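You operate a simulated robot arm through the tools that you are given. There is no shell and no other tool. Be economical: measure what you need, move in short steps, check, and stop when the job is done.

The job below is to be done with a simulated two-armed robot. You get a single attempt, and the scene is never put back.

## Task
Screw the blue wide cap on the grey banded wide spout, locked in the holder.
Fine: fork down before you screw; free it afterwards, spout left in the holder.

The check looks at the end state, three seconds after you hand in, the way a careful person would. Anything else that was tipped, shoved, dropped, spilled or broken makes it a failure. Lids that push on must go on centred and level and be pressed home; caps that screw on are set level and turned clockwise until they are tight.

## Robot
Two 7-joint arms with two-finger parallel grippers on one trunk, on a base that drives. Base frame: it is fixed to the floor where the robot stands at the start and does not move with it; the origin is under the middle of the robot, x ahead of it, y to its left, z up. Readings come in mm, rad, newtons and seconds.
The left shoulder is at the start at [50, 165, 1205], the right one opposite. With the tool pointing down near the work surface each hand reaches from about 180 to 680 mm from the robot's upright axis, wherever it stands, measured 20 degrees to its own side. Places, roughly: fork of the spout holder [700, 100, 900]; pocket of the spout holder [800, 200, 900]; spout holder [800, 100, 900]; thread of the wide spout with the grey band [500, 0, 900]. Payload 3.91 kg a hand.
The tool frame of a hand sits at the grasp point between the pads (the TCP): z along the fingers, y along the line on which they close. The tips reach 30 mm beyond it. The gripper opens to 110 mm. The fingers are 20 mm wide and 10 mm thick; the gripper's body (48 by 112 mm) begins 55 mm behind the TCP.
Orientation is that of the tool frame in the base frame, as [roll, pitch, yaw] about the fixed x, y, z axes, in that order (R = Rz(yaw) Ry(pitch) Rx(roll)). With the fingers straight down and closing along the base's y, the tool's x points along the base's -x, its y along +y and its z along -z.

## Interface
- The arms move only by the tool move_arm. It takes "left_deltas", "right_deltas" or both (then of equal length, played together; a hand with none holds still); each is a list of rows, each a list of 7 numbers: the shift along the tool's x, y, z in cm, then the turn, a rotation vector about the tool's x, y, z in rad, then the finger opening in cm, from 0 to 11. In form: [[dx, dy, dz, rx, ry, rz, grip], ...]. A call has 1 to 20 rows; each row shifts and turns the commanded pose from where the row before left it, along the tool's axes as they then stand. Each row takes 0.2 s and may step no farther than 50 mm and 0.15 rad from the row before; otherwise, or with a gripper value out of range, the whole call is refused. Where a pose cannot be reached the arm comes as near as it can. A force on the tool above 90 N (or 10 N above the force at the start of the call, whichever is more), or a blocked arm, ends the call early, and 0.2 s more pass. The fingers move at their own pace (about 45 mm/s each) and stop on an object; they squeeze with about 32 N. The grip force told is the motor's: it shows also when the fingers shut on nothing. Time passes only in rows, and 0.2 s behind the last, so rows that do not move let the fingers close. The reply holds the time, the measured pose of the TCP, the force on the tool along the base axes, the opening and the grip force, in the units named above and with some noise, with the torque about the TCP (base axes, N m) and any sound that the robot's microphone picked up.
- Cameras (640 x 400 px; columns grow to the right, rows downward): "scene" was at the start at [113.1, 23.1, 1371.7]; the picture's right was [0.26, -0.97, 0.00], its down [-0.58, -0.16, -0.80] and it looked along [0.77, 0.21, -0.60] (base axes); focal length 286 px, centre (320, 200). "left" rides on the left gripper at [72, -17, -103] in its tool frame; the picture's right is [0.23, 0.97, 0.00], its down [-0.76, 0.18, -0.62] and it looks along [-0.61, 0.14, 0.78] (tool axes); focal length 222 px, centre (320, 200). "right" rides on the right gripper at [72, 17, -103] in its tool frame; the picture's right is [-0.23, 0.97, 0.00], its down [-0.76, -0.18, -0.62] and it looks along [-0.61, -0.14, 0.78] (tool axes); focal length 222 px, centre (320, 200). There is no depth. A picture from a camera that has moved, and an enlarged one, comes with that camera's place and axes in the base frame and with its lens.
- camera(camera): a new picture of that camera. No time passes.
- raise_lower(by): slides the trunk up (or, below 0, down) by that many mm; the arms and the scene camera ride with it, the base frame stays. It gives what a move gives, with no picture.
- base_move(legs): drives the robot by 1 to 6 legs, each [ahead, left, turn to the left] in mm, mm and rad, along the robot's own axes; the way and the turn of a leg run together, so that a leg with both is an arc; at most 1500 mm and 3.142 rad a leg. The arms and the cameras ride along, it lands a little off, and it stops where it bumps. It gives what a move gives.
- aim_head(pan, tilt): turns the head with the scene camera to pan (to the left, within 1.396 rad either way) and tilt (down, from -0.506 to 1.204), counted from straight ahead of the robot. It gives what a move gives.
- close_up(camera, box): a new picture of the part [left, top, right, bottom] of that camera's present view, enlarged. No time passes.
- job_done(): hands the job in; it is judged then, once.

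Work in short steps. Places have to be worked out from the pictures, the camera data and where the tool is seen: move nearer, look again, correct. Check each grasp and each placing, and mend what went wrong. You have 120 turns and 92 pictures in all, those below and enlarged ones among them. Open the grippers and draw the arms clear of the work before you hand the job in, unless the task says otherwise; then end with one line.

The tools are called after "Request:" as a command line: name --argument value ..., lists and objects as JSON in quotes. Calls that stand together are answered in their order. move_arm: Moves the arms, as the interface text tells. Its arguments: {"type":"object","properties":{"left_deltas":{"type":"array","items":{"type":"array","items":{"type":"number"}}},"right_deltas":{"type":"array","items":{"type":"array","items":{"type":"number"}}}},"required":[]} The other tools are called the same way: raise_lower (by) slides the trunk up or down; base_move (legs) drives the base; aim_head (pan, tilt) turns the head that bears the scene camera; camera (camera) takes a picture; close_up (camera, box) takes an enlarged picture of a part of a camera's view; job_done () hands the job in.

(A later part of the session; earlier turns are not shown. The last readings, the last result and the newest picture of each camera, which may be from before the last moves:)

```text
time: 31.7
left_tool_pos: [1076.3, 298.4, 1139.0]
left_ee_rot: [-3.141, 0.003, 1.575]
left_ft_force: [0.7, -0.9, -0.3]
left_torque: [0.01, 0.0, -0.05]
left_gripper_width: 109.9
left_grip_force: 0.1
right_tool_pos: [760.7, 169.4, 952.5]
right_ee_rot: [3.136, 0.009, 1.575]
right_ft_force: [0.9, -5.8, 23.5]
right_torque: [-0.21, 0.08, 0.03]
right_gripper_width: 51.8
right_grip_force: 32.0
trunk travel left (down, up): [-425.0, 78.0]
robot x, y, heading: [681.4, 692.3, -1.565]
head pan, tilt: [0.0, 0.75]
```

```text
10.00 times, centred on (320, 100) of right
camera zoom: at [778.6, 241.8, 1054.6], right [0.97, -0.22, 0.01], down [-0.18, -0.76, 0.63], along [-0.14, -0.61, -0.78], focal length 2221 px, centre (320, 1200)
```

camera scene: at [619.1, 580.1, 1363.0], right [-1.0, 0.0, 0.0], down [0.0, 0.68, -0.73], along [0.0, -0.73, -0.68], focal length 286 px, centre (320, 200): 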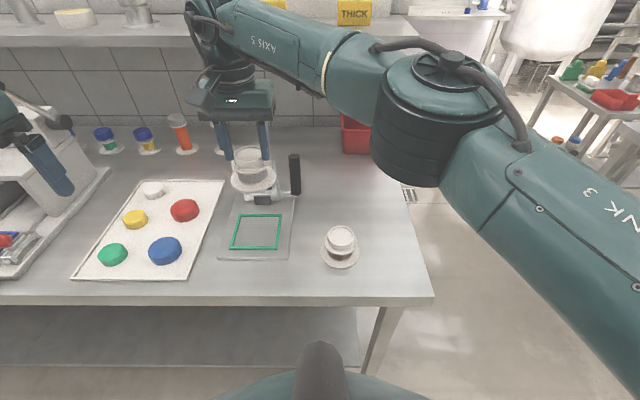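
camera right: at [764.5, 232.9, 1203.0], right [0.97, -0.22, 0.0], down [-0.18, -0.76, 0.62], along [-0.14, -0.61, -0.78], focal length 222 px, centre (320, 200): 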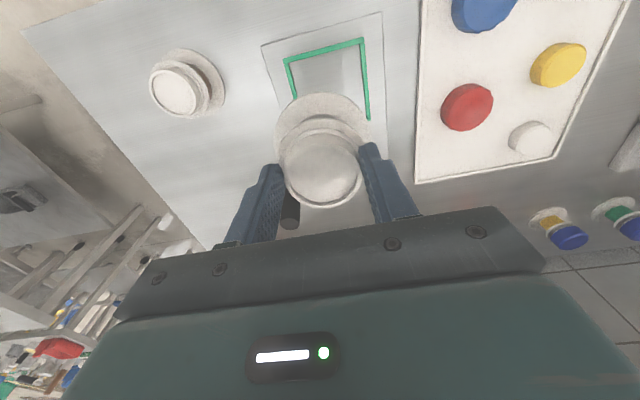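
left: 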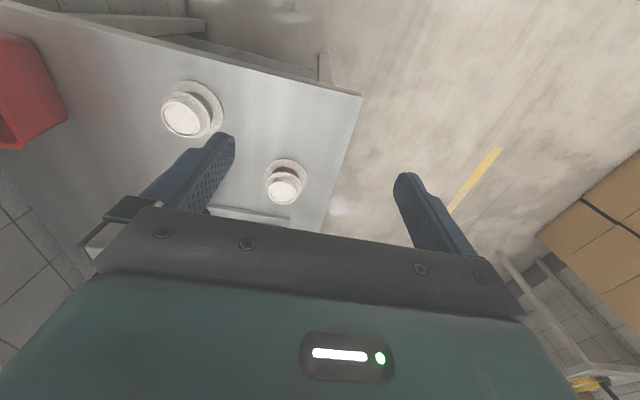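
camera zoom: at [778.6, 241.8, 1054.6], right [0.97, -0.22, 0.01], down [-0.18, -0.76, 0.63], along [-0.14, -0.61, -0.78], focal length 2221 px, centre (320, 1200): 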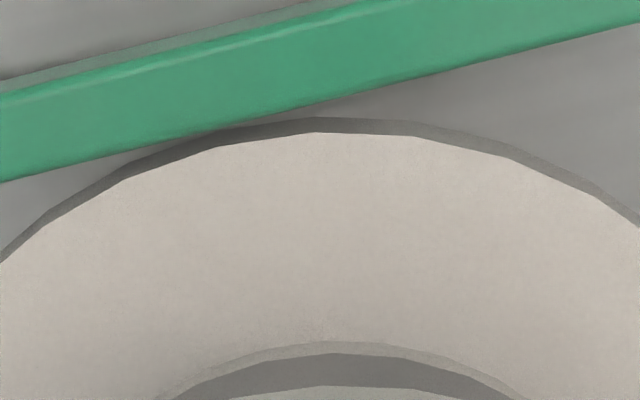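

Force rose to 23 N with no descent, so it is on the pocket floor. I release and lift clear, then inspect.

Request:
move_arm --right_deltas '[[0, 0, -0.15, 0, 0, 0, 4], [0, 0, 0, 0, 0, 0, 8], [0, 0, 0, 0, 0, 0, 8], [0, 0, 0, 0, 0, 0, 9], [0, 0, -2, 0, 0, 0, 9], [0, 0, -4, 0, 0, 0, 9], [0, 0, -4, 0, 0, 0, 9], [0, 0, -4, 0, 0, 0, 9], [0, 0, 0, 0, 0, 0, 9]]'

Request:
close_up --camera "scene" --box '[230, 160, 330, 250]'

Request:
close_up --camera "right" --box '[240, 40, 440, 200]'

```text
time: 33.7
left_tool_pos: [1074.9, 296.0, 1137.1]
left_ee_rot: [3.141, 0.0, 1.577]
left_ft_force: [0.0, 1.1, 0.6]
left_torque: [0.02, 0.0, 0.01]
left_gripper_width: 110.0
left_grip_force: 0.2
right_tool_pos: [761.5, 169.4, 1091.1]
right_ee_rot: [3.138, 0.003, 1.574]
right_ft_force: [-0.5, 0.1, -0.8]
right_torque: [0.02, -0.01, 0.0]
right_gripper_width: 89.8
right_grip_force: 0.1
trunk travel left (down, up): [-425.0, 78.0]
robot x, y, heading: [680.0, 690.4, -1.569]
head pan, tilt: [0.0, 0.75]
```

```text
4.44 times, centred on (280, 205) of scene
camera zoom: at [679.0, 580.5, 1363.0], right [-1.0, 0.0, 0.0], down [0.0, 0.68, -0.73], along [0.0, -0.73, -0.68], focal length 1272 px, centre (498, 178)
```

zoom: 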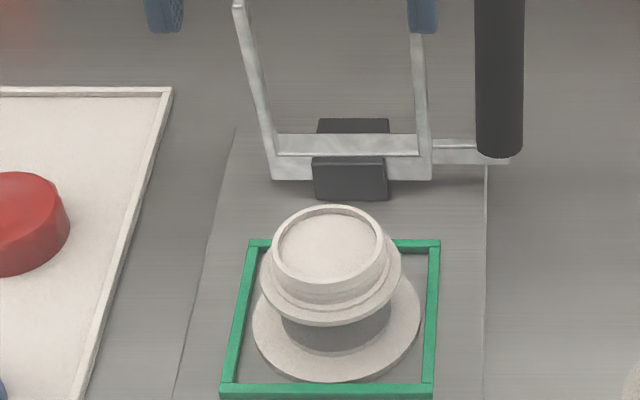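

```text
2.50 times, centred on (340, 120) of right
camera zoom: at [777.6, 240.6, 1194.2], right [0.97, -0.22, 0.0], down [-0.18, -0.76, 0.62], along [-0.14, -0.61, -0.78], focal length 555 px, centre (270, 400)
```

zoom: 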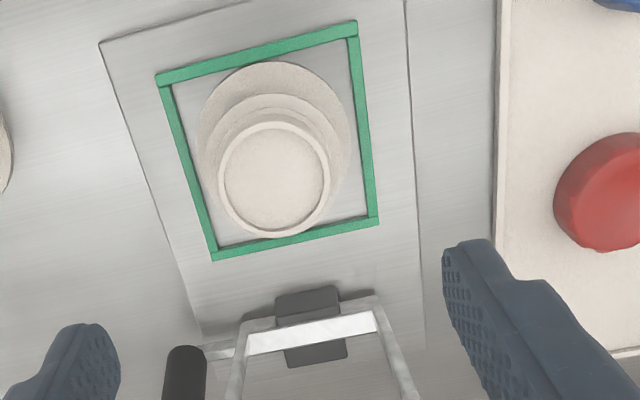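

Spout sits flat in the pocket; axis ≈[760, 160], rim z≈927. Next the fork: handle axis ≈[679, 66], z 900–1009. I withdraw the right hand, then shift the base so the left arm can serve handle, cap and pocket.

Request:
move_arm --right_deltas '[[4, 0, -1, 0, 0, 0, 9], [4, -3, -1, 0, 0, 0, 9], [4, -4, -1, 0, 0, 0, 9], [4, -4, -1, 0, 0, 0, 9], [4, -4, -1, 0, 0, 0, 9], [0, -4, 0, 0, 0, 0, 9], [0, -4, 0, 0, 0, 0, 9]]'

Request:
base_move --legs '[[20, -105, 0]]'

Request:
camera --camera "scene"

```text
refused: row 2 steps farther than a row can; nothing moved
```

```text
time: 35.3
left_tool_pos: [973.6, 277.0, 1137.2]
left_ee_rot: [-3.14, -0.001, 1.579]
left_ft_force: [0.2, 0.8, 0.2]
left_torque: [-0.03, 0.01, 0.04]
left_gripper_width: 110.0
left_grip_force: 0.1
right_tool_pos: [658.7, 148.2, 1092.0]
right_ee_rot: [3.137, 0.001, 1.578]
right_ft_force: [0.0, 1.3, -0.1]
right_torque: [-0.01, -0.02, 0.0]
right_gripper_width: 89.9
right_grip_force: 0.2
trunk travel left (down, up): [-425.0, 78.0]
robot x, y, heading: [574.4, 672.6, -1.568]
head pan, tilt: [0.0, 0.75]
```

```text
50 pictures are left
camera scene: at [575.6, 560.6, 1363.0], right [-1.0, -0.01, 0.0], down [0.0, 0.68, -0.73], along [0.01, -0.73, -0.68], focal length 286 px, centre (320, 200)
```

scene: 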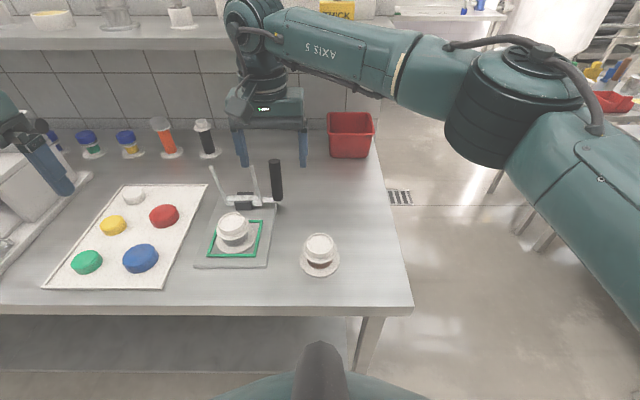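

The arm call was refused (row too long); only the base moved, without harm. I now withdraw the right hand in allowed steps.

Request:
move_arm --right_deltas '[[3.5, -2.5, -1, 0, 0, 0, 9], [3.5, -3, -1, 0, 0, 0, 9], [3.5, -3, -1, 0, 0, 0, 9], [3.5, -3, -1, 0, 0, 0, 9], [3, -3.5, 0, 0, 0, 0, 9], [0, -4.5, 0, 0, 0, 0, 9], [0, -4.5, 0, 0, 0, 0, 9]]'

Request:
move_arm --left_deltas '[[0, -4.8, 0, 0, 0, 0, 11], [0, -4.8, 0, 0, 0, 0, 11], [-2.5, -4, 0, 0, 0, 0, 11], [-3, -3.9, 0, 0, 0, 0, 9], [-3, -3.9, 0, 0, 0, 0, 7], [-3, -3.9, 0, 0, 0, 0, 4.5], [-2.5, -4, 0, 0, 0, 0, 4.5], [0, 0, 0, 0, -0.13, 0, 4.5], [0, 0, 0, 0, -0.13, 0, 4.5], [0, 0, 0, 0, -0.13, 0, 4.5], [0, 0, 0, 0, -0.13, 0, 4.5], [0, 0, 0, 0, 0, 0, 4.5]]'

Request:
camera --camera "left"

Request:
camera --camera "scene"

```text
time: 36.9
left_tool_pos: [973.5, 277.9, 1137.7]
left_ee_rot: [-3.141, -0.001, 1.577]
left_ft_force: [-0.7, -0.4, -0.8]
left_torque: [-0.02, 0.02, 0.0]
left_gripper_width: 110.1
left_grip_force: 0.1
right_tool_pos: [418.1, 313.9, 1130.4]
right_ee_rot: [3.138, 0.002, 1.578]
right_ft_force: [0.2, -0.2, 0.0]
right_torque: [0.0, 0.01, 0.01]
right_gripper_width: 90.1
right_grip_force: 0.0
trunk travel left (down, up): [-425.0, 78.0]
robot x, y, heading: [573.6, 673.2, -1.563]
head pan, tilt: [0.0, 0.75]
```

```text
time: 39.5
left_tool_pos: [680.7, 136.5, 1139.2]
left_ee_rot: [-3.137, 0.522, 1.58]
left_ft_force: [0.1, -0.2, 0.0]
left_torque: [0.0, 0.02, 0.04]
left_gripper_width: 44.9
left_grip_force: 0.0
right_tool_pos: [419.6, 314.6, 1132.0]
right_ee_rot: [3.14, 0.002, 1.579]
right_ft_force: [0.5, 0.1, -0.4]
right_torque: [0.02, 0.01, -0.01]
right_gripper_width: 90.0
right_grip_force: 0.1
trunk travel left (down, up): [-425.0, 78.0]
robot x, y, heading: [575.4, 667.6, -1.565]
head pan, tilt: [0.0, 0.75]
```

```text
49 pictures are left
camera left: at [664.7, 250.0, 1191.7], right [0.97, 0.2, -0.11], down [0.18, -0.35, 0.92], along [0.15, -0.91, -0.38], focal length 222 px, centre (320, 200)
```

left: 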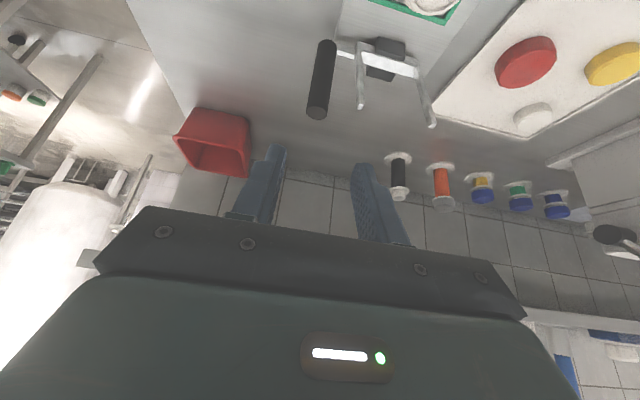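

```text
48 pictures are left
camera scene: at [576.0, 560.6, 1363.0], right [-1.0, -0.01, 0.0], down [0.0, 0.68, -0.73], along [0.0, -0.73, -0.68], focal length 286 px, centre (320, 200)
```

scene: 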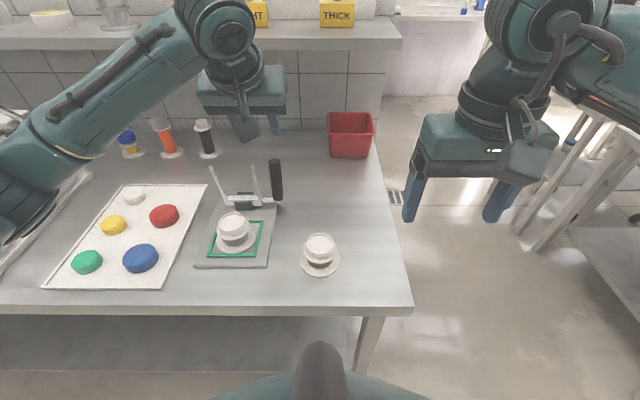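

Handle top triangulates to ≈[679, 64, 1009]. I approach with tilted fingers, 45 mm open, stopping short to check that they straddle the handle and miss the prong.

Request:
move_arm --left_deltas '[[0.6, -0.15, 3.6, 0, 0, 0, 4.5], [0.6, -0.15, 3.6, 0, 0, 0, 4.5], [0.6, -0.1, 3.0, 0, 0, 0, 4.5], [0, 0, 0, 0, 0, 0, 4.5]]'

Request:
close_up --camera "left" --box '[220, 20, 460, 220]'

Request:
close_up --camera "scene" --box '[190, 90, 310, 270]'

```text
time: 40.5
left_tool_pos: [676.8, 99.8, 1042.6]
left_ee_rot: [-3.141, 0.521, 1.579]
left_ft_force: [0.6, 0.4, 0.2]
left_torque: [0.01, 0.03, 0.02]
left_gripper_width: 45.1
left_grip_force: 0.1
right_tool_pos: [419.3, 314.6, 1131.0]
right_ee_rot: [3.141, 0.0, 1.578]
right_ft_force: [0.4, 0.9, 0.7]
right_torque: [0.0, -0.04, 0.0]
right_gripper_width: 89.9
right_grip_force: 0.0
trunk travel left (down, up): [-425.0, 78.0]
robot x, y, heading: [574.5, 673.8, -1.566]
head pan, tilt: [0.0, 0.75]
```

```text
2.00 times, centred on (340, 120) of left
camera zoom: at [661.0, 213.2, 1095.5], right [0.97, 0.2, -0.11], down [0.18, -0.35, 0.92], along [0.15, -0.91, -0.38], focal length 444 px, centre (280, 360)
```

zoom: 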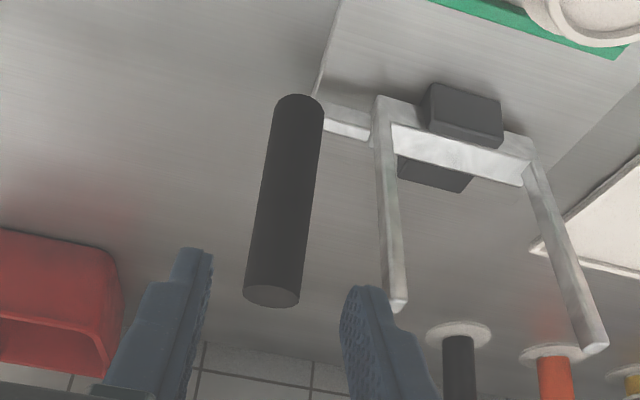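

```text
2.22 times, centred on (250, 180) of scene
camera zoom: at [576.0, 560.8, 1363.0], right [-1.0, -0.01, 0.0], down [0.0, 0.68, -0.73], along [0.0, -0.73, -0.68], focal length 636 px, centre (476, 244)
```

zoom: 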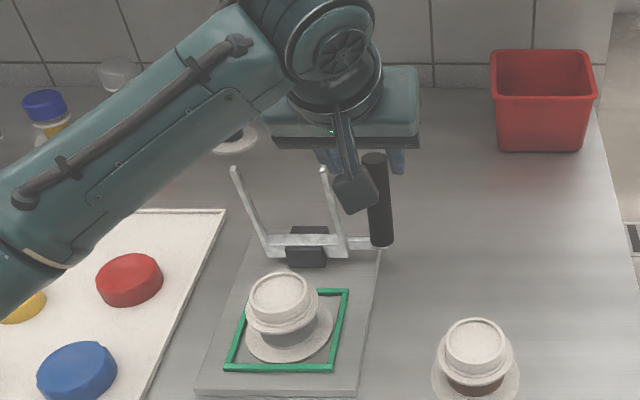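

The fingers straddle the handle with clearance to the prong. I advance onto the handle and close.

Request:
move_arm --left_deltas '[[0.12, 0.05, 2.6, 0, 0, 0, 4.5], [0.12, 0.05, 2.6, 0, 0, 0, 4.5], [0, 0, 0, 0, 0, 0, 4.5], [0, 0, 0, 0, 0, 0, 1.5], [0, 0, 0, 0, 0, 0, 1.5], [0, 0, 0, 0, 0, 0, 1.5]]'

```text
time: 41.9
left_tool_pos: [680.7, 75.8, 995.0]
left_ee_rot: [-3.141, 0.519, 1.579]
left_ft_force: [2.1, 0.2, 0.7]
left_torque: [-0.01, -0.15, 0.1]
left_gripper_width: 19.9
left_grip_force: 40.1
right_tool_pos: [420.0, 314.6, 1130.7]
right_ee_rot: [3.139, 0.0, 1.579]
right_ft_force: [0.6, 0.7, -0.3]
right_torque: [0.0, 0.0, 0.0]
right_gripper_width: 90.0
right_grip_force: 0.1
trunk travel left (down, up): [-425.0, 78.0]
robot x, y, heading: [575.5, 672.0, -1.563]
head pan, tilt: [0.0, 0.75]
```

Handle gripped (20 mm wide). I swing it the first part of the arc toward the robot.

Request:
move_arm --left_deltas '[[1.23, 0, -0.58, 0, 0, 0, 1.5], [1.31, 0, -0.39, 0, 0, 0, 1.5], [1.35, 0, -0.18, 0, 0, 0, 1.5], [1.36, 0, 0.04, 0, 0, 0, 1.5]]'

Request:
close_up --camera "scene" --box '[190, 90, 310, 270]'

```text
time: 42.9
left_tool_pos: [679.1, 128.6, 977.2]
left_ee_rot: [-3.139, 0.52, 1.579]
left_ft_force: [-0.2, 0.1, 0.8]
left_torque: [0.02, 0.0, -0.03]
left_gripper_width: 15.1
left_grip_force: 0.1
right_tool_pos: [419.1, 315.3, 1130.5]
right_ee_rot: [3.14, 0.002, 1.578]
right_ft_force: [-0.9, 0.0, 0.3]
right_torque: [0.0, 0.04, 0.0]
right_gripper_width: 90.1
right_grip_force: 0.1
trunk travel left (down, up): [-425.0, 78.0]
robot x, y, heading: [577.7, 673.2, -1.567]
head pan, tilt: [0.0, 0.75]
```

```text
2.22 times, centred on (250, 180) of scene
camera zoom: at [576.1, 560.6, 1363.0], right [-1.0, -0.01, 0.0], down [0.0, 0.68, -0.73], along [0.0, -0.73, -0.68], focal length 636 px, centre (476, 244)
```

zoom: 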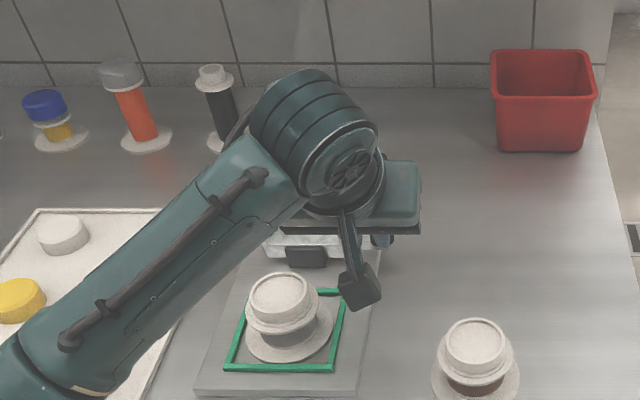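

The fingers closed past the handle (15 mm, no force): it slipped. I look through the left camera for the fork's state.

Request:
camera --camera "left"

```text
44 pictures are left
camera left: at [662.4, 241.7, 1031.4], right [0.97, 0.21, -0.11], down [0.18, -0.35, 0.92], along [0.15, -0.91, -0.38], focal length 222 px, centre (320, 200)
```

left: 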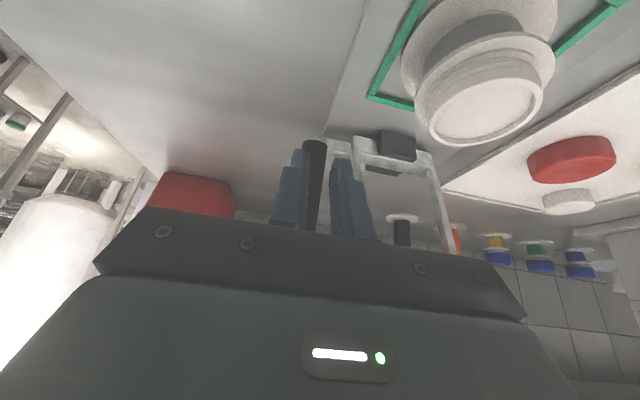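

The fork is still upright: the grip slipped because the hinge is stiff. I'll instead hook the closed fingers behind the handle's top and pull.

Request:
move_arm --left_deltas '[[-2.37, 0, -4.12, 0, 0, 0, 0], [-2.37, 0, -4.12, 0, 0, 0, 0], [-3.9, 0, 2.25, 0, 0, 0, 0], [-3.9, 0, 2.25, 0, 0, 0, 0], [0, 0, 0, 0, 0, 0, 0]]'

Request:
camera --camera "left"

```text
time: 44.1
left_tool_pos: [681.6, 37.7, 1075.2]
left_ee_rot: [-3.141, 0.519, 1.579]
left_ft_force: [-0.6, 0.3, 0.2]
left_torque: [0.06, 0.01, 0.05]
left_gripper_width: 0.2
left_grip_force: 32.0
right_tool_pos: [418.5, 314.7, 1130.9]
right_ee_rot: [3.139, 0.002, 1.577]
right_ft_force: [1.0, -1.0, 0.5]
right_torque: [0.0, 0.0, 0.0]
right_gripper_width: 89.7
right_grip_force: 0.0
trunk travel left (down, up): [-425.0, 78.0]
robot x, y, heading: [575.9, 672.6, -1.558]
head pan, tilt: [0.0, 0.75]
```

```text
43 pictures are left
camera left: at [665.1, 151.8, 1128.5], right [0.97, 0.2, -0.11], down [0.18, -0.35, 0.92], along [0.15, -0.91, -0.38], focal length 222 px, centre (320, 200)
```

left: 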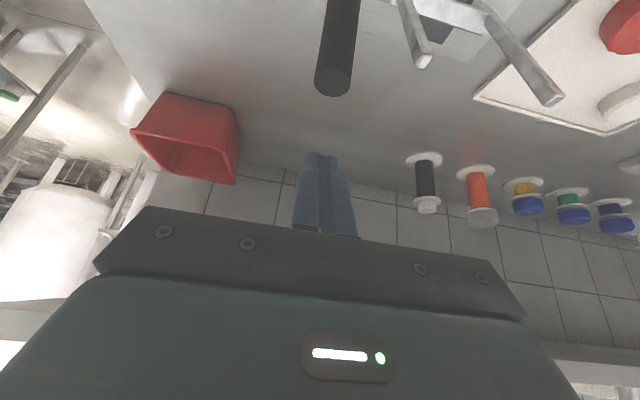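

Re-triangulating all rays puts the handle top nearer [680, 54, 1000], so the earlier grip only caught its front. I regrip deeper, centred at y≈54.

Request:
move_arm --left_deltas '[[0, 0, 0, 0, 0, 0, 4.5], [0, 0, 0, 0, 0, 0, 4.5], [0, 0, 0, 0, 0, 0, 4.5], [2.14, -0.1, 2.02, 0, 0, 0, 4.5], [2.14, -0.1, 2.02, 0, 0, 0, 4.5], [2.14, 0, 2.02, 0, 0, 0, 4.5], [0, 0, 0, 0, 0, 0, 4.5]]'

Request:
camera --camera "left"

```text
time: 45.7
left_tool_pos: [679.4, 61.8, 988.4]
left_ee_rot: [-3.141, 0.52, 1.581]
left_ft_force: [-0.1, 0.4, -0.6]
left_torque: [0.01, 0.0, 0.0]
left_gripper_width: 45.0
left_grip_force: 0.0
right_tool_pos: [419.1, 315.3, 1131.1]
right_ee_rot: [3.139, 0.002, 1.578]
right_ft_force: [0.4, -0.1, 1.0]
right_torque: [0.0, -0.01, 0.03]
right_gripper_width: 90.3
right_grip_force: 0.1
trunk travel left (down, up): [-425.0, 78.0]
robot x, y, heading: [576.6, 671.8, -1.566]
head pan, tilt: [0.0, 0.75]
```

```text
42 pictures are left
camera left: at [662.7, 175.8, 1042.3], right [0.97, 0.2, -0.11], down [0.18, -0.35, 0.92], along [0.15, -0.91, -0.38], focal length 222 px, centre (320, 200)
```

left: 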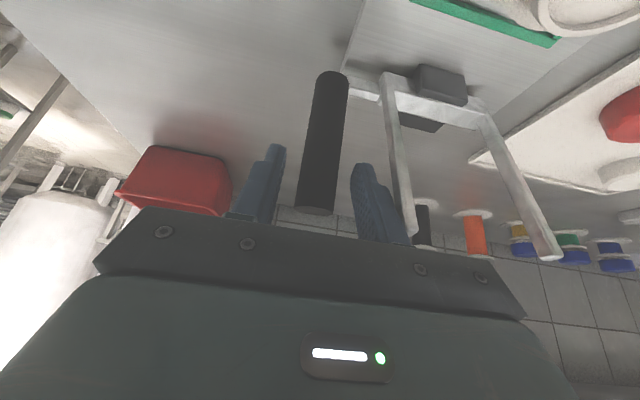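

Handle is between the pads. Close and check width.

Request:
move_arm --left_deltas '[[0, 0, 0, 0, 0, 0, 1], [0, 0, 0, 0, 0, 0, 1], [0, 0, 0, 0, 0, 0, 1]]'

```text
time: 46.5
left_tool_pos: [680.7, 61.7, 988.7]
left_ee_rot: [3.141, 0.519, 1.579]
left_ft_force: [3.3, 1.3, -0.5]
left_torque: [0.02, -0.21, 0.09]
left_gripper_width: 25.6
left_grip_force: 44.5
right_tool_pos: [419.0, 314.8, 1130.5]
right_ee_rot: [3.139, 0.002, 1.577]
right_ft_force: [0.1, 0.0, 0.2]
right_torque: [0.01, 0.01, 0.04]
right_gripper_width: 89.9
right_grip_force: 0.1
trunk travel left (down, up): [-425.0, 78.0]
robot x, y, heading: [574.9, 672.2, -1.559]
head pan, tilt: [0.0, 0.75]
```

Full 25.6 mm diameter gripped. Swing the first three steps and check.

Request:
move_arm --left_deltas '[[1.23, 0, -0.58, 0, 0, 0, 1], [1.31, 0, -0.39, 0, 0, 0, 1], [1.35, 0, -0.18, 0, 0, 0, 1]]'

```text
time: 47.3
left_tool_pos: [679.7, 101.2, 983.0]
left_ee_rot: [-3.141, 0.53, 1.584]
left_ft_force: [12.1, -11.5, 15.4]
left_torque: [-1.75, 0.06, 0.13]
left_gripper_width: 25.6
left_grip_force: 45.2
right_tool_pos: [419.3, 314.8, 1131.6]
right_ee_rot: [3.14, 0.002, 1.579]
right_ft_force: [0.1, 1.2, 1.1]
right_torque: [-0.03, 0.02, -0.02]
right_gripper_width: 90.1
right_grip_force: 0.0
trunk travel left (down, up): [-425.0, 78.0]
robot x, y, heading: [573.9, 676.3, -1.561]
head pan, tilt: [0.0, 0.75]
```

The handle follows. Continue the arc.

Request:
move_arm --left_deltas '[[1.36, 0, 0.04, 0, 0, 0, 1], [1.35, 0, 0.25, 0, 0, 0, 1], [1.29, 0, 0.46, 0, 0, 0, 1]]'

Request:
close_up --camera "scene" --box '[190, 90, 310, 270]'

```text
time: 48.1
left_tool_pos: [674.3, 134.6, 952.6]
left_ee_rot: [3.14, 0.518, 1.578]
left_ft_force: [-0.9, -0.2, -0.6]
left_torque: [0.01, -0.01, -0.06]
left_gripper_width: 10.0
left_grip_force: 0.1
right_tool_pos: [419.1, 315.5, 1130.9]
right_ee_rot: [3.139, 0.002, 1.578]
right_ft_force: [0.5, -0.7, 0.0]
right_torque: [0.02, 0.0, 0.05]
right_gripper_width: 89.9
right_grip_force: 0.0
trunk travel left (down, up): [-425.0, 78.0]
robot x, y, heading: [574.3, 671.4, -1.562]
head pan, tilt: [0.0, 0.75]
```

```text
2.22 times, centred on (250, 180) of scene
camera zoom: at [575.7, 560.7, 1363.0], right [-1.0, -0.01, 0.0], down [0.0, 0.68, -0.73], along [0.0, -0.73, -0.68], focal length 636 px, centre (476, 244)
```

zoom: 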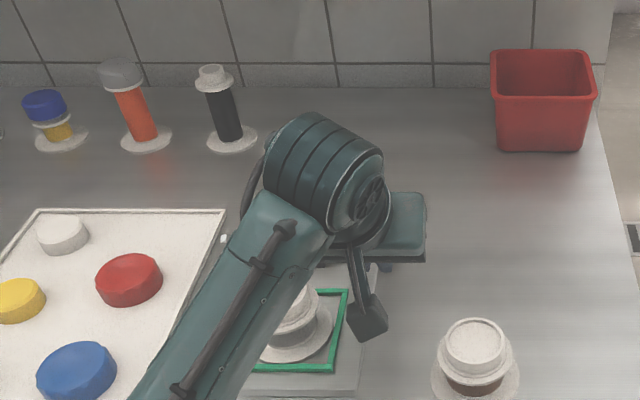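

Request:
camera --camera "left"

```text
40 pictures are left
camera left: at [658.8, 249.0, 1006.4], right [0.97, 0.2, -0.11], down [0.18, -0.35, 0.92], along [0.15, -0.91, -0.38], focal length 222 px, centre (320, 200)
```

left: 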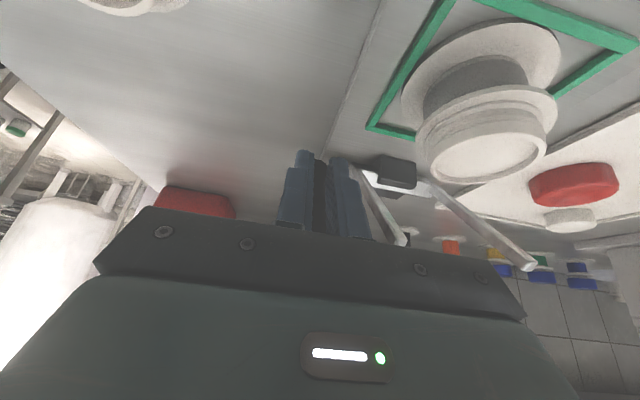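

The fork is now stopped about halfway (≈45°), with my fingers slipped in front. I go round over the top with closed fingers to press the handle down from above.

Request:
move_arm --left_deltas '[[2.6, 0, -1.5, 0, 0, 0, 1], [2.6, 0, -1.5, 0, 0, 0, 0], [-1.83, 0, -3.18, 0, 0, 0, 0], [-1.83, 0, -3.18, 0, 0, 0, 0], [-1.83, 0, -3.18, 0, 0, 0, 0], [-2.6, 0.2, 1.5, 0, 0, 0, 0], [-2.6, 0.2, 1.5, 0, 0, 0, 0], [0, 0, 0, 0, 0, 0, 0]]'

Request:
camera --camera "left"

Request:
close_up --camera "scene" --box '[190, 90, 310, 270]'

```text
time: 49.9
left_tool_pos: [680.6, 134.0, 1062.6]
left_ee_rot: [-3.139, 0.518, 1.58]
left_ft_force: [-0.5, 0.8, 0.3]
left_torque: [0.0, 0.03, 0.02]
left_gripper_width: 0.2
left_grip_force: 31.5
right_tool_pos: [418.4, 314.7, 1131.2]
right_ee_rot: [3.139, 0.001, 1.578]
right_ft_force: [-0.1, 0.7, 0.2]
right_torque: [-0.01, -0.01, -0.01]
right_gripper_width: 89.9
right_grip_force: 0.1
trunk travel left (down, up): [-425.0, 78.0]
robot x, y, heading: [572.9, 674.1, -1.566]
head pan, tilt: [0.0, 0.75]
```

```text
39 pictures are left
camera left: at [664.5, 247.5, 1117.6], right [0.97, 0.2, -0.11], down [0.18, -0.35, 0.92], along [0.15, -0.91, -0.38], focal length 222 px, centre (320, 200)
```

left: 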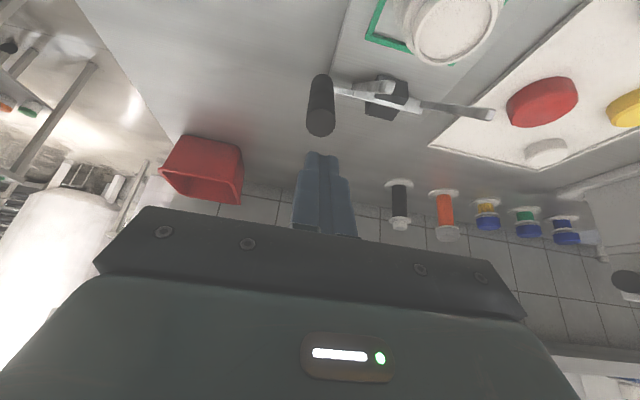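

```text
2.22 times, centred on (250, 180) of scene
camera zoom: at [576.1, 560.7, 1363.0], right [-1.0, -0.01, 0.0], down [0.0, 0.68, -0.73], along [0.0, -0.73, -0.68], focal length 636 px, centre (476, 244)
```

zoom: 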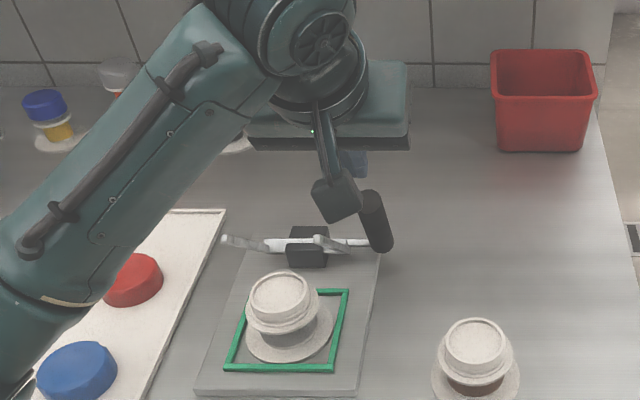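

The fork now leans ≈25° toward the robot. I slide the closed fingers in behind the handle, parallel to it.

Request:
move_arm --left_deltas '[[-2.1, 0, 2.2, 0, 0, 0, 0], [0, 0, 3.0, 0, 0, 0, 0], [0, 0, 3.2, 0, 0, 0, 0], [0, 0, 0, 0, 0, 0, 0]]'

Request:
camera --camera "left"

```text
time: 50.9
left_tool_pos: [681.9, 73.7, 999.7]
left_ee_rot: [-3.14, 0.519, 1.578]
left_ft_force: [-0.4, 0.3, 0.7]
left_torque: [-0.01, -0.01, 0.0]
left_gripper_width: 0.0
left_grip_force: 32.2
right_tool_pos: [418.2, 314.8, 1130.4]
right_ee_rot: [3.14, 0.002, 1.577]
right_ft_force: [1.5, 0.1, 0.2]
right_torque: [0.03, 0.02, -0.02]
right_gripper_width: 90.2
right_grip_force: 0.1
trunk travel left (down, up): [-425.0, 78.0]
robot x, y, heading: [574.8, 674.0, -1.565]
head pan, tilt: [0.0, 0.75]
```

```text
37 pictures are left
camera left: at [665.6, 186.6, 1053.2], right [0.97, 0.2, -0.11], down [0.18, -0.35, 0.92], along [0.15, -0.91, -0.38], focal length 222 px, centre (320, 200)
```

left: 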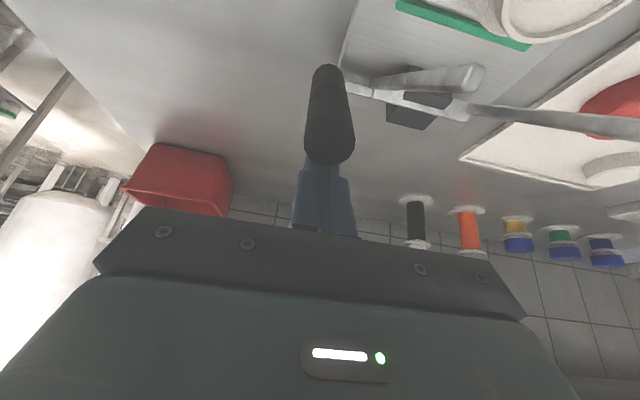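

Fingers are behind the handle. Now I pull it forward and down along the arc.

Request:
move_arm --left_deltas '[[1.3, 0, 0, 0, 0, 0, 0], [1.5, 0, -0.1, 0, 0, 0, 0], [1.4, 0, 0.15, 0, 0, 0, 0], [1.2, 0, 0.3, 0, 0, 0, 0]]'

Request:
camera --camera "left"

```text
time: 51.9
left_tool_pos: [680.5, 117.5, 972.0]
left_ee_rot: [-3.14, 0.521, 1.58]
left_ft_force: [-0.1, 0.1, 0.1]
left_torque: [0.01, 0.0, 0.02]
left_gripper_width: 0.0
left_grip_force: 32.0
right_tool_pos: [418.9, 314.5, 1130.5]
right_ee_rot: [3.139, 0.002, 1.577]
right_ft_force: [-0.1, -0.7, 0.6]
right_torque: [0.02, 0.02, -0.04]
right_gripper_width: 90.1
right_grip_force: 0.1
trunk travel left (down, up): [-425.0, 78.0]
robot x, y, heading: [576.2, 672.8, -1.56]
head pan, tilt: [0.0, 0.75]
```

```text
36 pictures are left
camera left: at [663.7, 231.1, 1024.5], right [0.97, 0.21, -0.11], down [0.18, -0.35, 0.92], along [0.15, -0.91, -0.38], focal length 222 px, centre (320, 200)
```

left: 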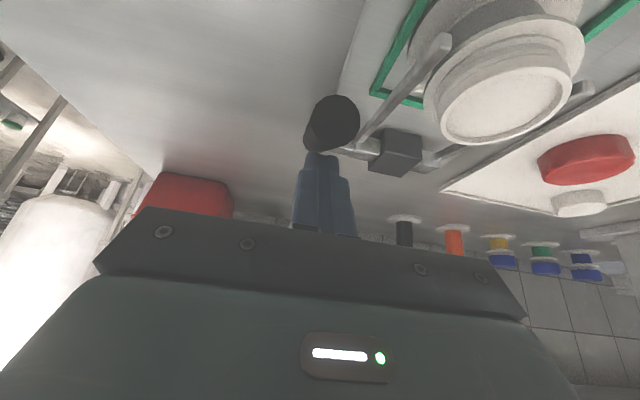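

Fork is ≈55–60° over, with little resistance. Continue down.

Request:
move_arm --left_deltas '[[0.95, 0, 0.35, 0, 0, 0, 0], [0.9, 0, 0.42, 0, 0, 0, 0], [1.08, 0, 0.77, 0, 0, 0, 0], [0, 0, 0, 0, 0, 0, 0]]'

Request:
camera --camera "left"

```text
time: 52.9
left_tool_pos: [680.0, 130.0, 956.6]
left_ee_rot: [-3.133, 0.557, 1.586]
left_ft_force: [4.4, -15.4, 51.7]
left_torque: [-0.89, -0.15, -0.15]
left_gripper_width: 0.3
left_grip_force: 31.6
right_tool_pos: [418.2, 316.7, 1132.6]
right_ee_rot: [3.138, 0.007, 1.578]
right_ft_force: [-0.5, 0.6, 0.5]
right_torque: [-0.02, 0.0, 0.02]
right_gripper_width: 89.9
right_grip_force: 0.1
trunk travel left (down, up): [-425.0, 78.0]
robot x, y, heading: [574.9, 671.6, -1.561]
head pan, tilt: [0.0, 0.75]
```

```text
35 pictures are left
camera left: at [663.7, 245.0, 1005.4], right [0.97, 0.2, -0.13], down [0.19, -0.31, 0.93], along [0.15, -0.93, -0.34], focal length 222 px, centre (320, 200)
```

left: 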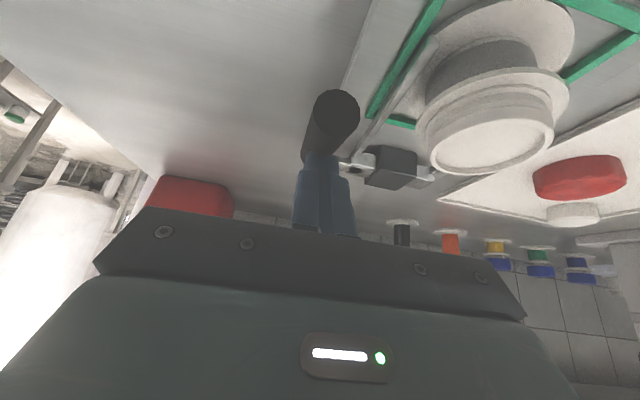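

A firm 52 N resistance: the prongs appear to lie flat on the disc alongside the neck. I back off and check the fork with the scene camera.

Request:
move_arm --left_deltas '[[0, 0, -2, 0, 0, 0, 0], [0, 0, -4, 0, 0, 0, 2], [0, 0, -4, 0, 0, 0, 4.5], [0, 4.5, -2, 0, 0, 0, 7], [0, 4.8, -1, 0, 0, 0, 9], [0, 4.8, -1, 0, 0, 0, 11], [0, 4.8, -1, 0, 0, 0, 11]]'

Request:
close_up --camera "scene" --box '[185, 170, 305, 275]'

```text
time: 54.5
left_tool_pos: [869.8, 214.0, 1073.3]
left_ee_rot: [-3.139, 0.52, 1.577]
left_ft_force: [0.6, -0.3, 0.4]
left_torque: [0.0, -0.02, 0.0]
left_gripper_width: 109.9
left_grip_force: 0.0
right_tool_pos: [418.9, 315.0, 1130.8]
right_ee_rot: [3.141, 0.002, 1.578]
right_ft_force: [0.2, 0.5, 0.4]
right_torque: [-0.02, 0.02, 0.0]
right_gripper_width: 90.2
right_grip_force: 0.1
trunk travel left (down, up): [-425.0, 78.0]
robot x, y, heading: [576.3, 673.1, -1.568]
head pan, tilt: [0.0, 0.75]
```

```text
3.81 times, centred on (245, 222) of scene
camera zoom: at [576.6, 561.0, 1363.0], right [-1.0, -0.01, 0.0], down [0.0, 0.68, -0.73], along [0.0, -0.73, -0.68], focal length 1090 px, centre (606, 114)
```

zoom: 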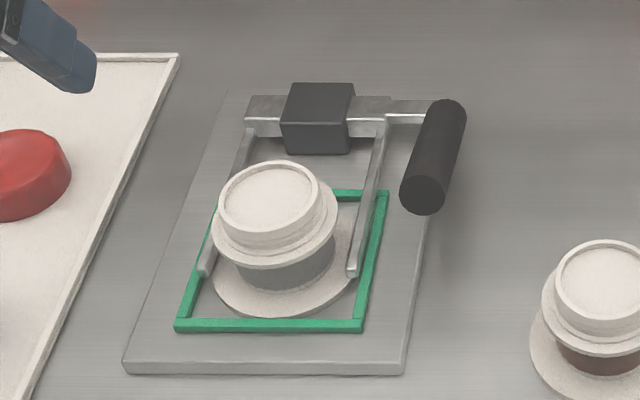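

The fork is down with both prongs over the disc. Now the blue cap: I straighten the left hand and bring it above ≈[936, 213].

Request:
move_arm --left_deltas '[[0, 0, 0, 0, 0.13, 0, 11], [0, 0, 0, 0, 0.13, 0, 11], [0, 0, 0, 0, 0.13, 0, 11], [0, 0, 0, 0, 0.13, 0, 11], [0, 3.3, 0, 0, 0, 0, 11], [0, 3.3, 3, 0, 0, 0, 11], [0, 0, 4, 0, 0, 0, 11], [0, 0, 0, 0, 0, 0, 11]]'

Request:
camera --camera "left"

Request:
close_up --camera "scene" --box '[40, 180, 200, 290]'

```text
time: 56.3
left_tool_pos: [932.6, 211.7, 1004.3]
left_ee_rot: [-3.141, 0.0, 1.577]
left_ft_force: [0.0, -0.4, 0.2]
left_torque: [-0.01, 0.0, 0.01]
left_gripper_width: 110.1
left_grip_force: 0.0
right_tool_pos: [418.9, 315.2, 1131.3]
right_ee_rot: [3.139, 0.001, 1.579]
right_ft_force: [0.0, -1.1, 1.4]
right_torque: [-0.01, -0.03, -0.03]
right_gripper_width: 90.4
right_grip_force: 0.1
trunk travel left (down, up): [-425.0, 78.0]
robot x, y, heading: [576.4, 672.8, -1.565]
head pan, tilt: [0.0, 0.75]
```

```text
33 pictures are left
camera left: at [917.1, 284.2, 1107.3], right [0.97, 0.23, 0.0], down [0.18, -0.76, 0.62], along [0.15, -0.61, -0.78], focal length 222 px, centre (320, 200)
```

left: 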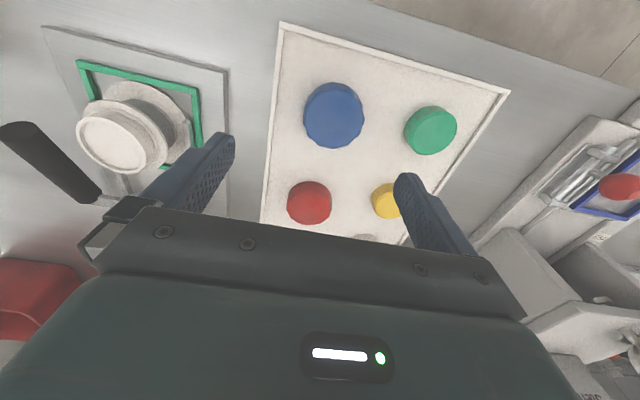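

```text
3.64 times, centred on (120, 235) of scene
camera zoom: at [576.0, 560.7, 1363.0], right [-1.0, -0.01, 0.0], down [0.0, 0.68, -0.73], along [0.0, -0.73, -0.68], focal length 1041 px, centre (1047, 73)
```

zoom: 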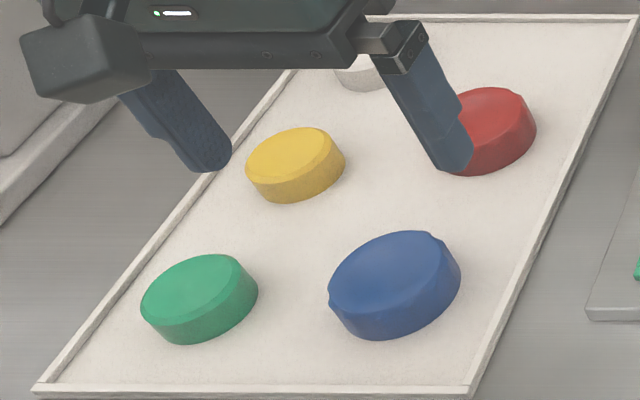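

Blue cap centre ≈[943, 215]; top ≈ z 890. I move over it with 85 mm opening and part-way down for a check.

Request:
move_arm --left_deltas '[[0.35, 1.0, 2.5, 0, 0, 0, 8.5], [0, 0, 3.0, 0, 0, 0, 8.5], [0, 0, 0, 0, 0, 0, 8.5]]'

Request:
camera --camera "left"

Request:
close_up --camera "scene" --box '[40, 180, 200, 290]'

```text
time: 57.1
left_tool_pos: [945.0, 215.9, 945.8]
left_ee_rot: [-3.139, -0.001, 1.579]
left_ft_force: [-0.2, 0.4, -0.2]
left_torque: [0.02, -0.03, 0.02]
left_gripper_width: 84.8
left_grip_force: 0.1
right_tool_pos: [418.2, 313.9, 1131.0]
right_ee_rot: [3.139, 0.001, 1.578]
right_ft_force: [0.5, -0.1, 1.2]
right_torque: [-0.01, -0.03, 0.03]
right_gripper_width: 90.1
right_grip_force: 0.1
trunk travel left (down, up): [-425.0, 78.0]
robot x, y, heading: [577.2, 668.9, -1.559]
head pan, tilt: [0.0, 0.75]
```

```text
31 pictures are left
camera left: at [928.1, 287.9, 1051.0], right [0.97, 0.23, 0.0], down [0.18, -0.76, 0.62], along [0.15, -0.61, -0.78], focal length 222 px, centre (320, 200)
```

left: 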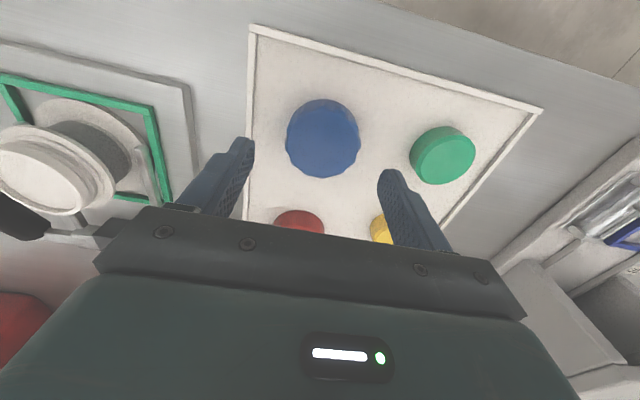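

```text
3.64 times, centred on (120, 235) of scene
camera zoom: at [576.0, 560.7, 1363.0], right [-1.0, -0.01, 0.0], down [0.0, 0.68, -0.73], along [0.0, -0.73, -0.68], focal length 1041 px, centre (1047, 73)
```

zoom: 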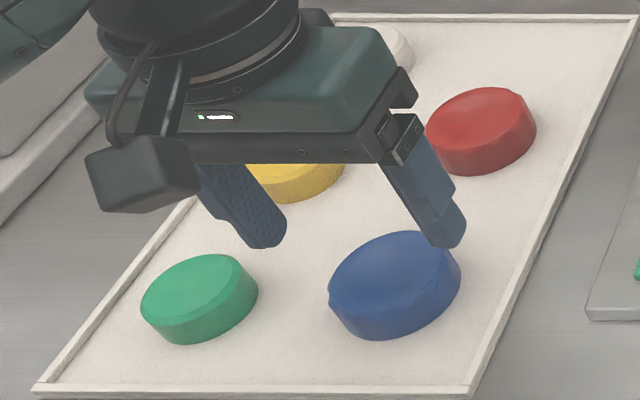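

Cap is centred between the fingers laterally. I lower to TCP z≈910, checking for contact, then pre-close.

Request:
move_arm --left_deltas '[[0.1, 0, 2.0, 0, 0, 0, 8.5], [0, 0, 1.5, 0, 0, 0, 8.5], [0, 0, 0, 0, 0, 0, 7]]'

Request:
camera --camera "left"

Request:
close_up --camera "scene" --box '[80, 200, 180, 280]'

```text
time: 57.9
left_tool_pos: [944.8, 217.6, 912.5]
left_ee_rot: [3.142, 0.001, 1.578]
left_ft_force: [-0.3, -0.1, 0.1]
left_torque: [-0.02, 0.01, -0.01]
left_gripper_width: 70.0
left_grip_force: 0.0
right_tool_pos: [419.0, 315.4, 1130.8]
right_ee_rot: [3.139, 0.001, 1.578]
right_ft_force: [0.0, -0.3, 0.8]
right_torque: [-0.03, 0.0, -0.02]
right_gripper_width: 90.1
right_grip_force: 0.1
trunk travel left (down, up): [-425.0, 78.0]
robot x, y, heading: [574.6, 672.3, -1.56]
head pan, tilt: [0.0, 0.75]
```

```text
29 pictures are left
camera left: at [927.9, 289.3, 1015.5], right [0.97, 0.23, 0.0], down [0.18, -0.76, 0.62], along [0.15, -0.61, -0.78], focal length 222 px, centre (320, 200)
```

left: 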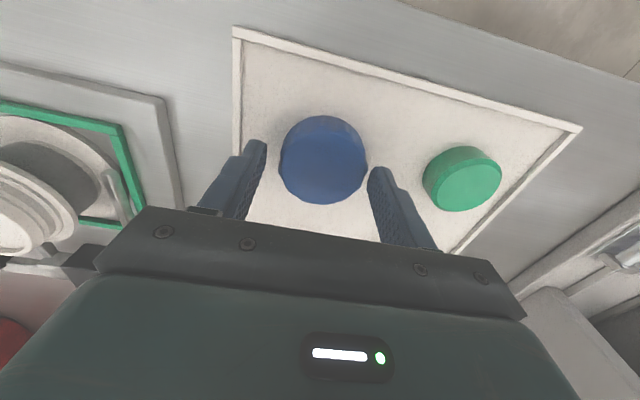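

```text
5.00 times, centred on (130, 240) of scene
camera zoom: at [576.0, 560.7, 1363.0], right [-1.0, -0.01, 0.0], down [0.0, 0.68, -0.73], along [0.0, -0.73, -0.68], focal length 1431 px, centre (1270, 0)
```

zoom: 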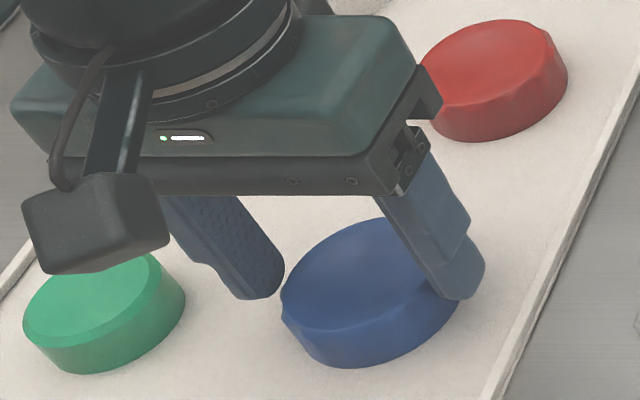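

Cap centre is ≈3 mm nearer than the pads; I correct by 3 mm, lower 3 mm and close.

Request:
move_arm --left_deltas '[[0.3, 0.15, 0.3, 0, 0, 0, 7], [0, 0, 0, 0, 0, 0, 5], [0, 0, 0, 0, 0, 0, 5], [0, 0, 0, 0, 0, 0, 5]]'

Request:
close_up --camera "left" --box '[220, 80, 420, 260]'

```text
time: 58.9
left_tool_pos: [945.8, 219.0, 910.3]
left_ee_rot: [-3.141, -0.001, 1.577]
left_ft_force: [-1.0, 0.1, 1.8]
left_torque: [-0.02, 0.0, -0.02]
left_gripper_width: 59.8
left_grip_force: 31.5
right_tool_pos: [419.7, 314.7, 1130.3]
right_ee_rot: [3.139, 0.001, 1.579]
right_ft_force: [-0.6, -0.1, 0.5]
right_torque: [-0.02, 0.02, -0.03]
right_gripper_width: 90.0
right_grip_force: 0.2
trunk travel left (down, up): [-425.0, 78.0]
robot x, y, heading: [574.1, 672.2, -1.563]
head pan, tilt: [0.0, 0.75]
```

```text
2.22 times, centred on (320, 170) of left
camera zoom: at [929.7, 292.1, 1013.1], right [0.97, 0.23, 0.0], down [0.18, -0.76, 0.62], along [0.15, -0.61, -0.78], focal length 494 px, centre (320, 267)
```

zoom: 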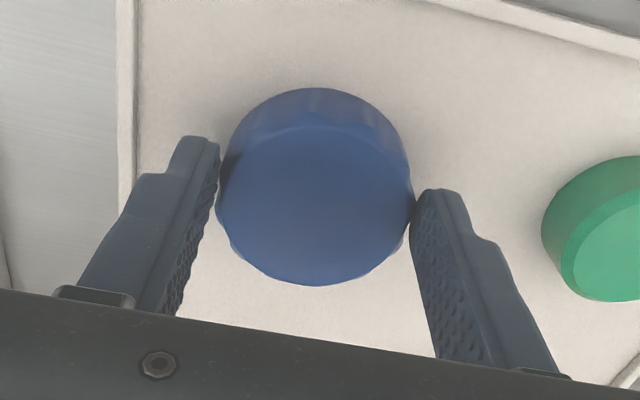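

Cap held at 59.8 mm. I lift it and carry it over the spout axis ≈[760, 160].

Request:
move_arm --left_deltas '[[0, 0, -1, 0, 0, 0, 5], [0, 0, -4, 0, 0, 0, 5], [0, 0, -4.5, 0, 0, 0, 5], [-1, -4, 0, 0, 0, 0, 5], [-1.3, -4, 0, 0, 0, 0, 5], [-1.3, -4, 0, 0, 0, 0, 5], [-1.3, -4, 0, 0, 0, 0, 5], [-0.8, -2.4, 0, 0, 0, 0, 5], [0, 0, 0, 0, 0, 0, 5]]'

Request:
move_arm --left_deltas '[[0, 0, 0, 0, 0, -0.14, 5], [0, 0, 0, 0, 0, -0.14, 5], [0, 0, 0, 0, 0, -0.14, 5], [0, 0, 0, 0, 0, -0.14, 5], [0, 0, 0, 0, 0, -0.14, 5], [0, 0, 0, 0, 0, -0.14, 5], [0, 0, 0, 0, 0, -0.14, 5], [0, 0, 0, 0, 0, -0.14, 5], [0, 0, 0, 0, 0, 0, 5]]'

Request:
camera --camera "left"

Request:
close_up --camera "scene" --box '[185, 150, 305, 260]'

```text
time: 60.9
left_tool_pos: [762.6, 161.5, 1004.5]
left_ee_rot: [-3.141, -0.001, 1.579]
left_ft_force: [-0.9, 0.0, -1.0]
left_torque: [0.01, -0.02, -0.02]
left_gripper_width: 60.0
left_grip_force: 31.8
right_tool_pos: [418.7, 314.7, 1132.3]
right_ee_rot: [3.14, 0.003, 1.578]
right_ft_force: [0.0, 0.1, -0.5]
right_torque: [0.0, -0.01, -0.01]
right_gripper_width: 89.7
right_grip_force: 0.0
trunk travel left (down, up): [-425.0, 78.0]
robot x, y, heading: [577.8, 674.2, -1.566]
head pan, tilt: [0.0, 0.75]
```

```text
time: 62.9
left_tool_pos: [762.5, 162.1, 1004.3]
left_ee_rot: [3.14, -0.002, 2.7]
left_ft_force: [-1.0, 0.6, -0.6]
left_torque: [0.02, 0.03, 0.0]
left_gripper_width: 60.2
left_grip_force: 32.2
right_tool_pos: [420.0, 314.4, 1131.6]
right_ee_rot: [3.141, 0.001, 1.578]
right_ft_force: [0.0, 0.2, -1.1]
right_torque: [-0.02, -0.02, -0.04]
right_gripper_width: 90.0
right_grip_force: 0.0
trunk travel left (down, up): [-425.0, 78.0]
robot x, y, heading: [573.6, 670.2, -1.562]
head pan, tilt: [0.0, 0.75]
```

```text
26 pictures are left
camera left: at [690.9, 176.7, 1108.1], right [0.21, 0.98, 0.0], down [0.77, -0.17, 0.62], along [0.61, -0.13, -0.78], focal length 222 px, centre (320, 200)
```

left: 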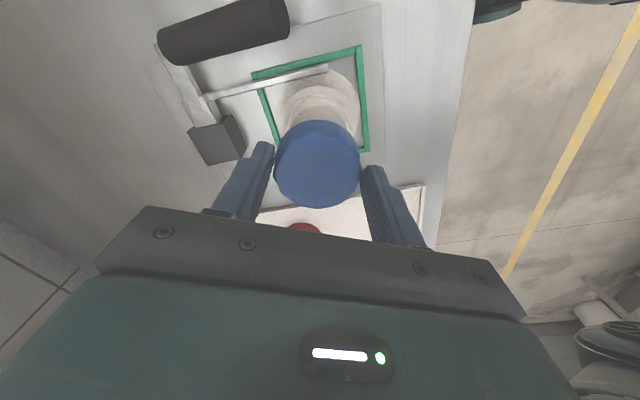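

```text
3.64 times, centred on (245, 205) of scene
camera zoom: at [576.0, 560.6, 1363.0], right [-1.0, -0.01, 0.0], down [0.0, 0.68, -0.73], along [0.0, -0.73, -0.68], focal length 1041 px, centre (593, 182)
```

zoom: 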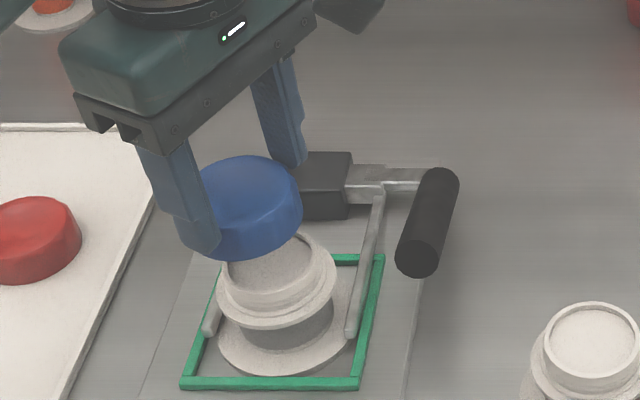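

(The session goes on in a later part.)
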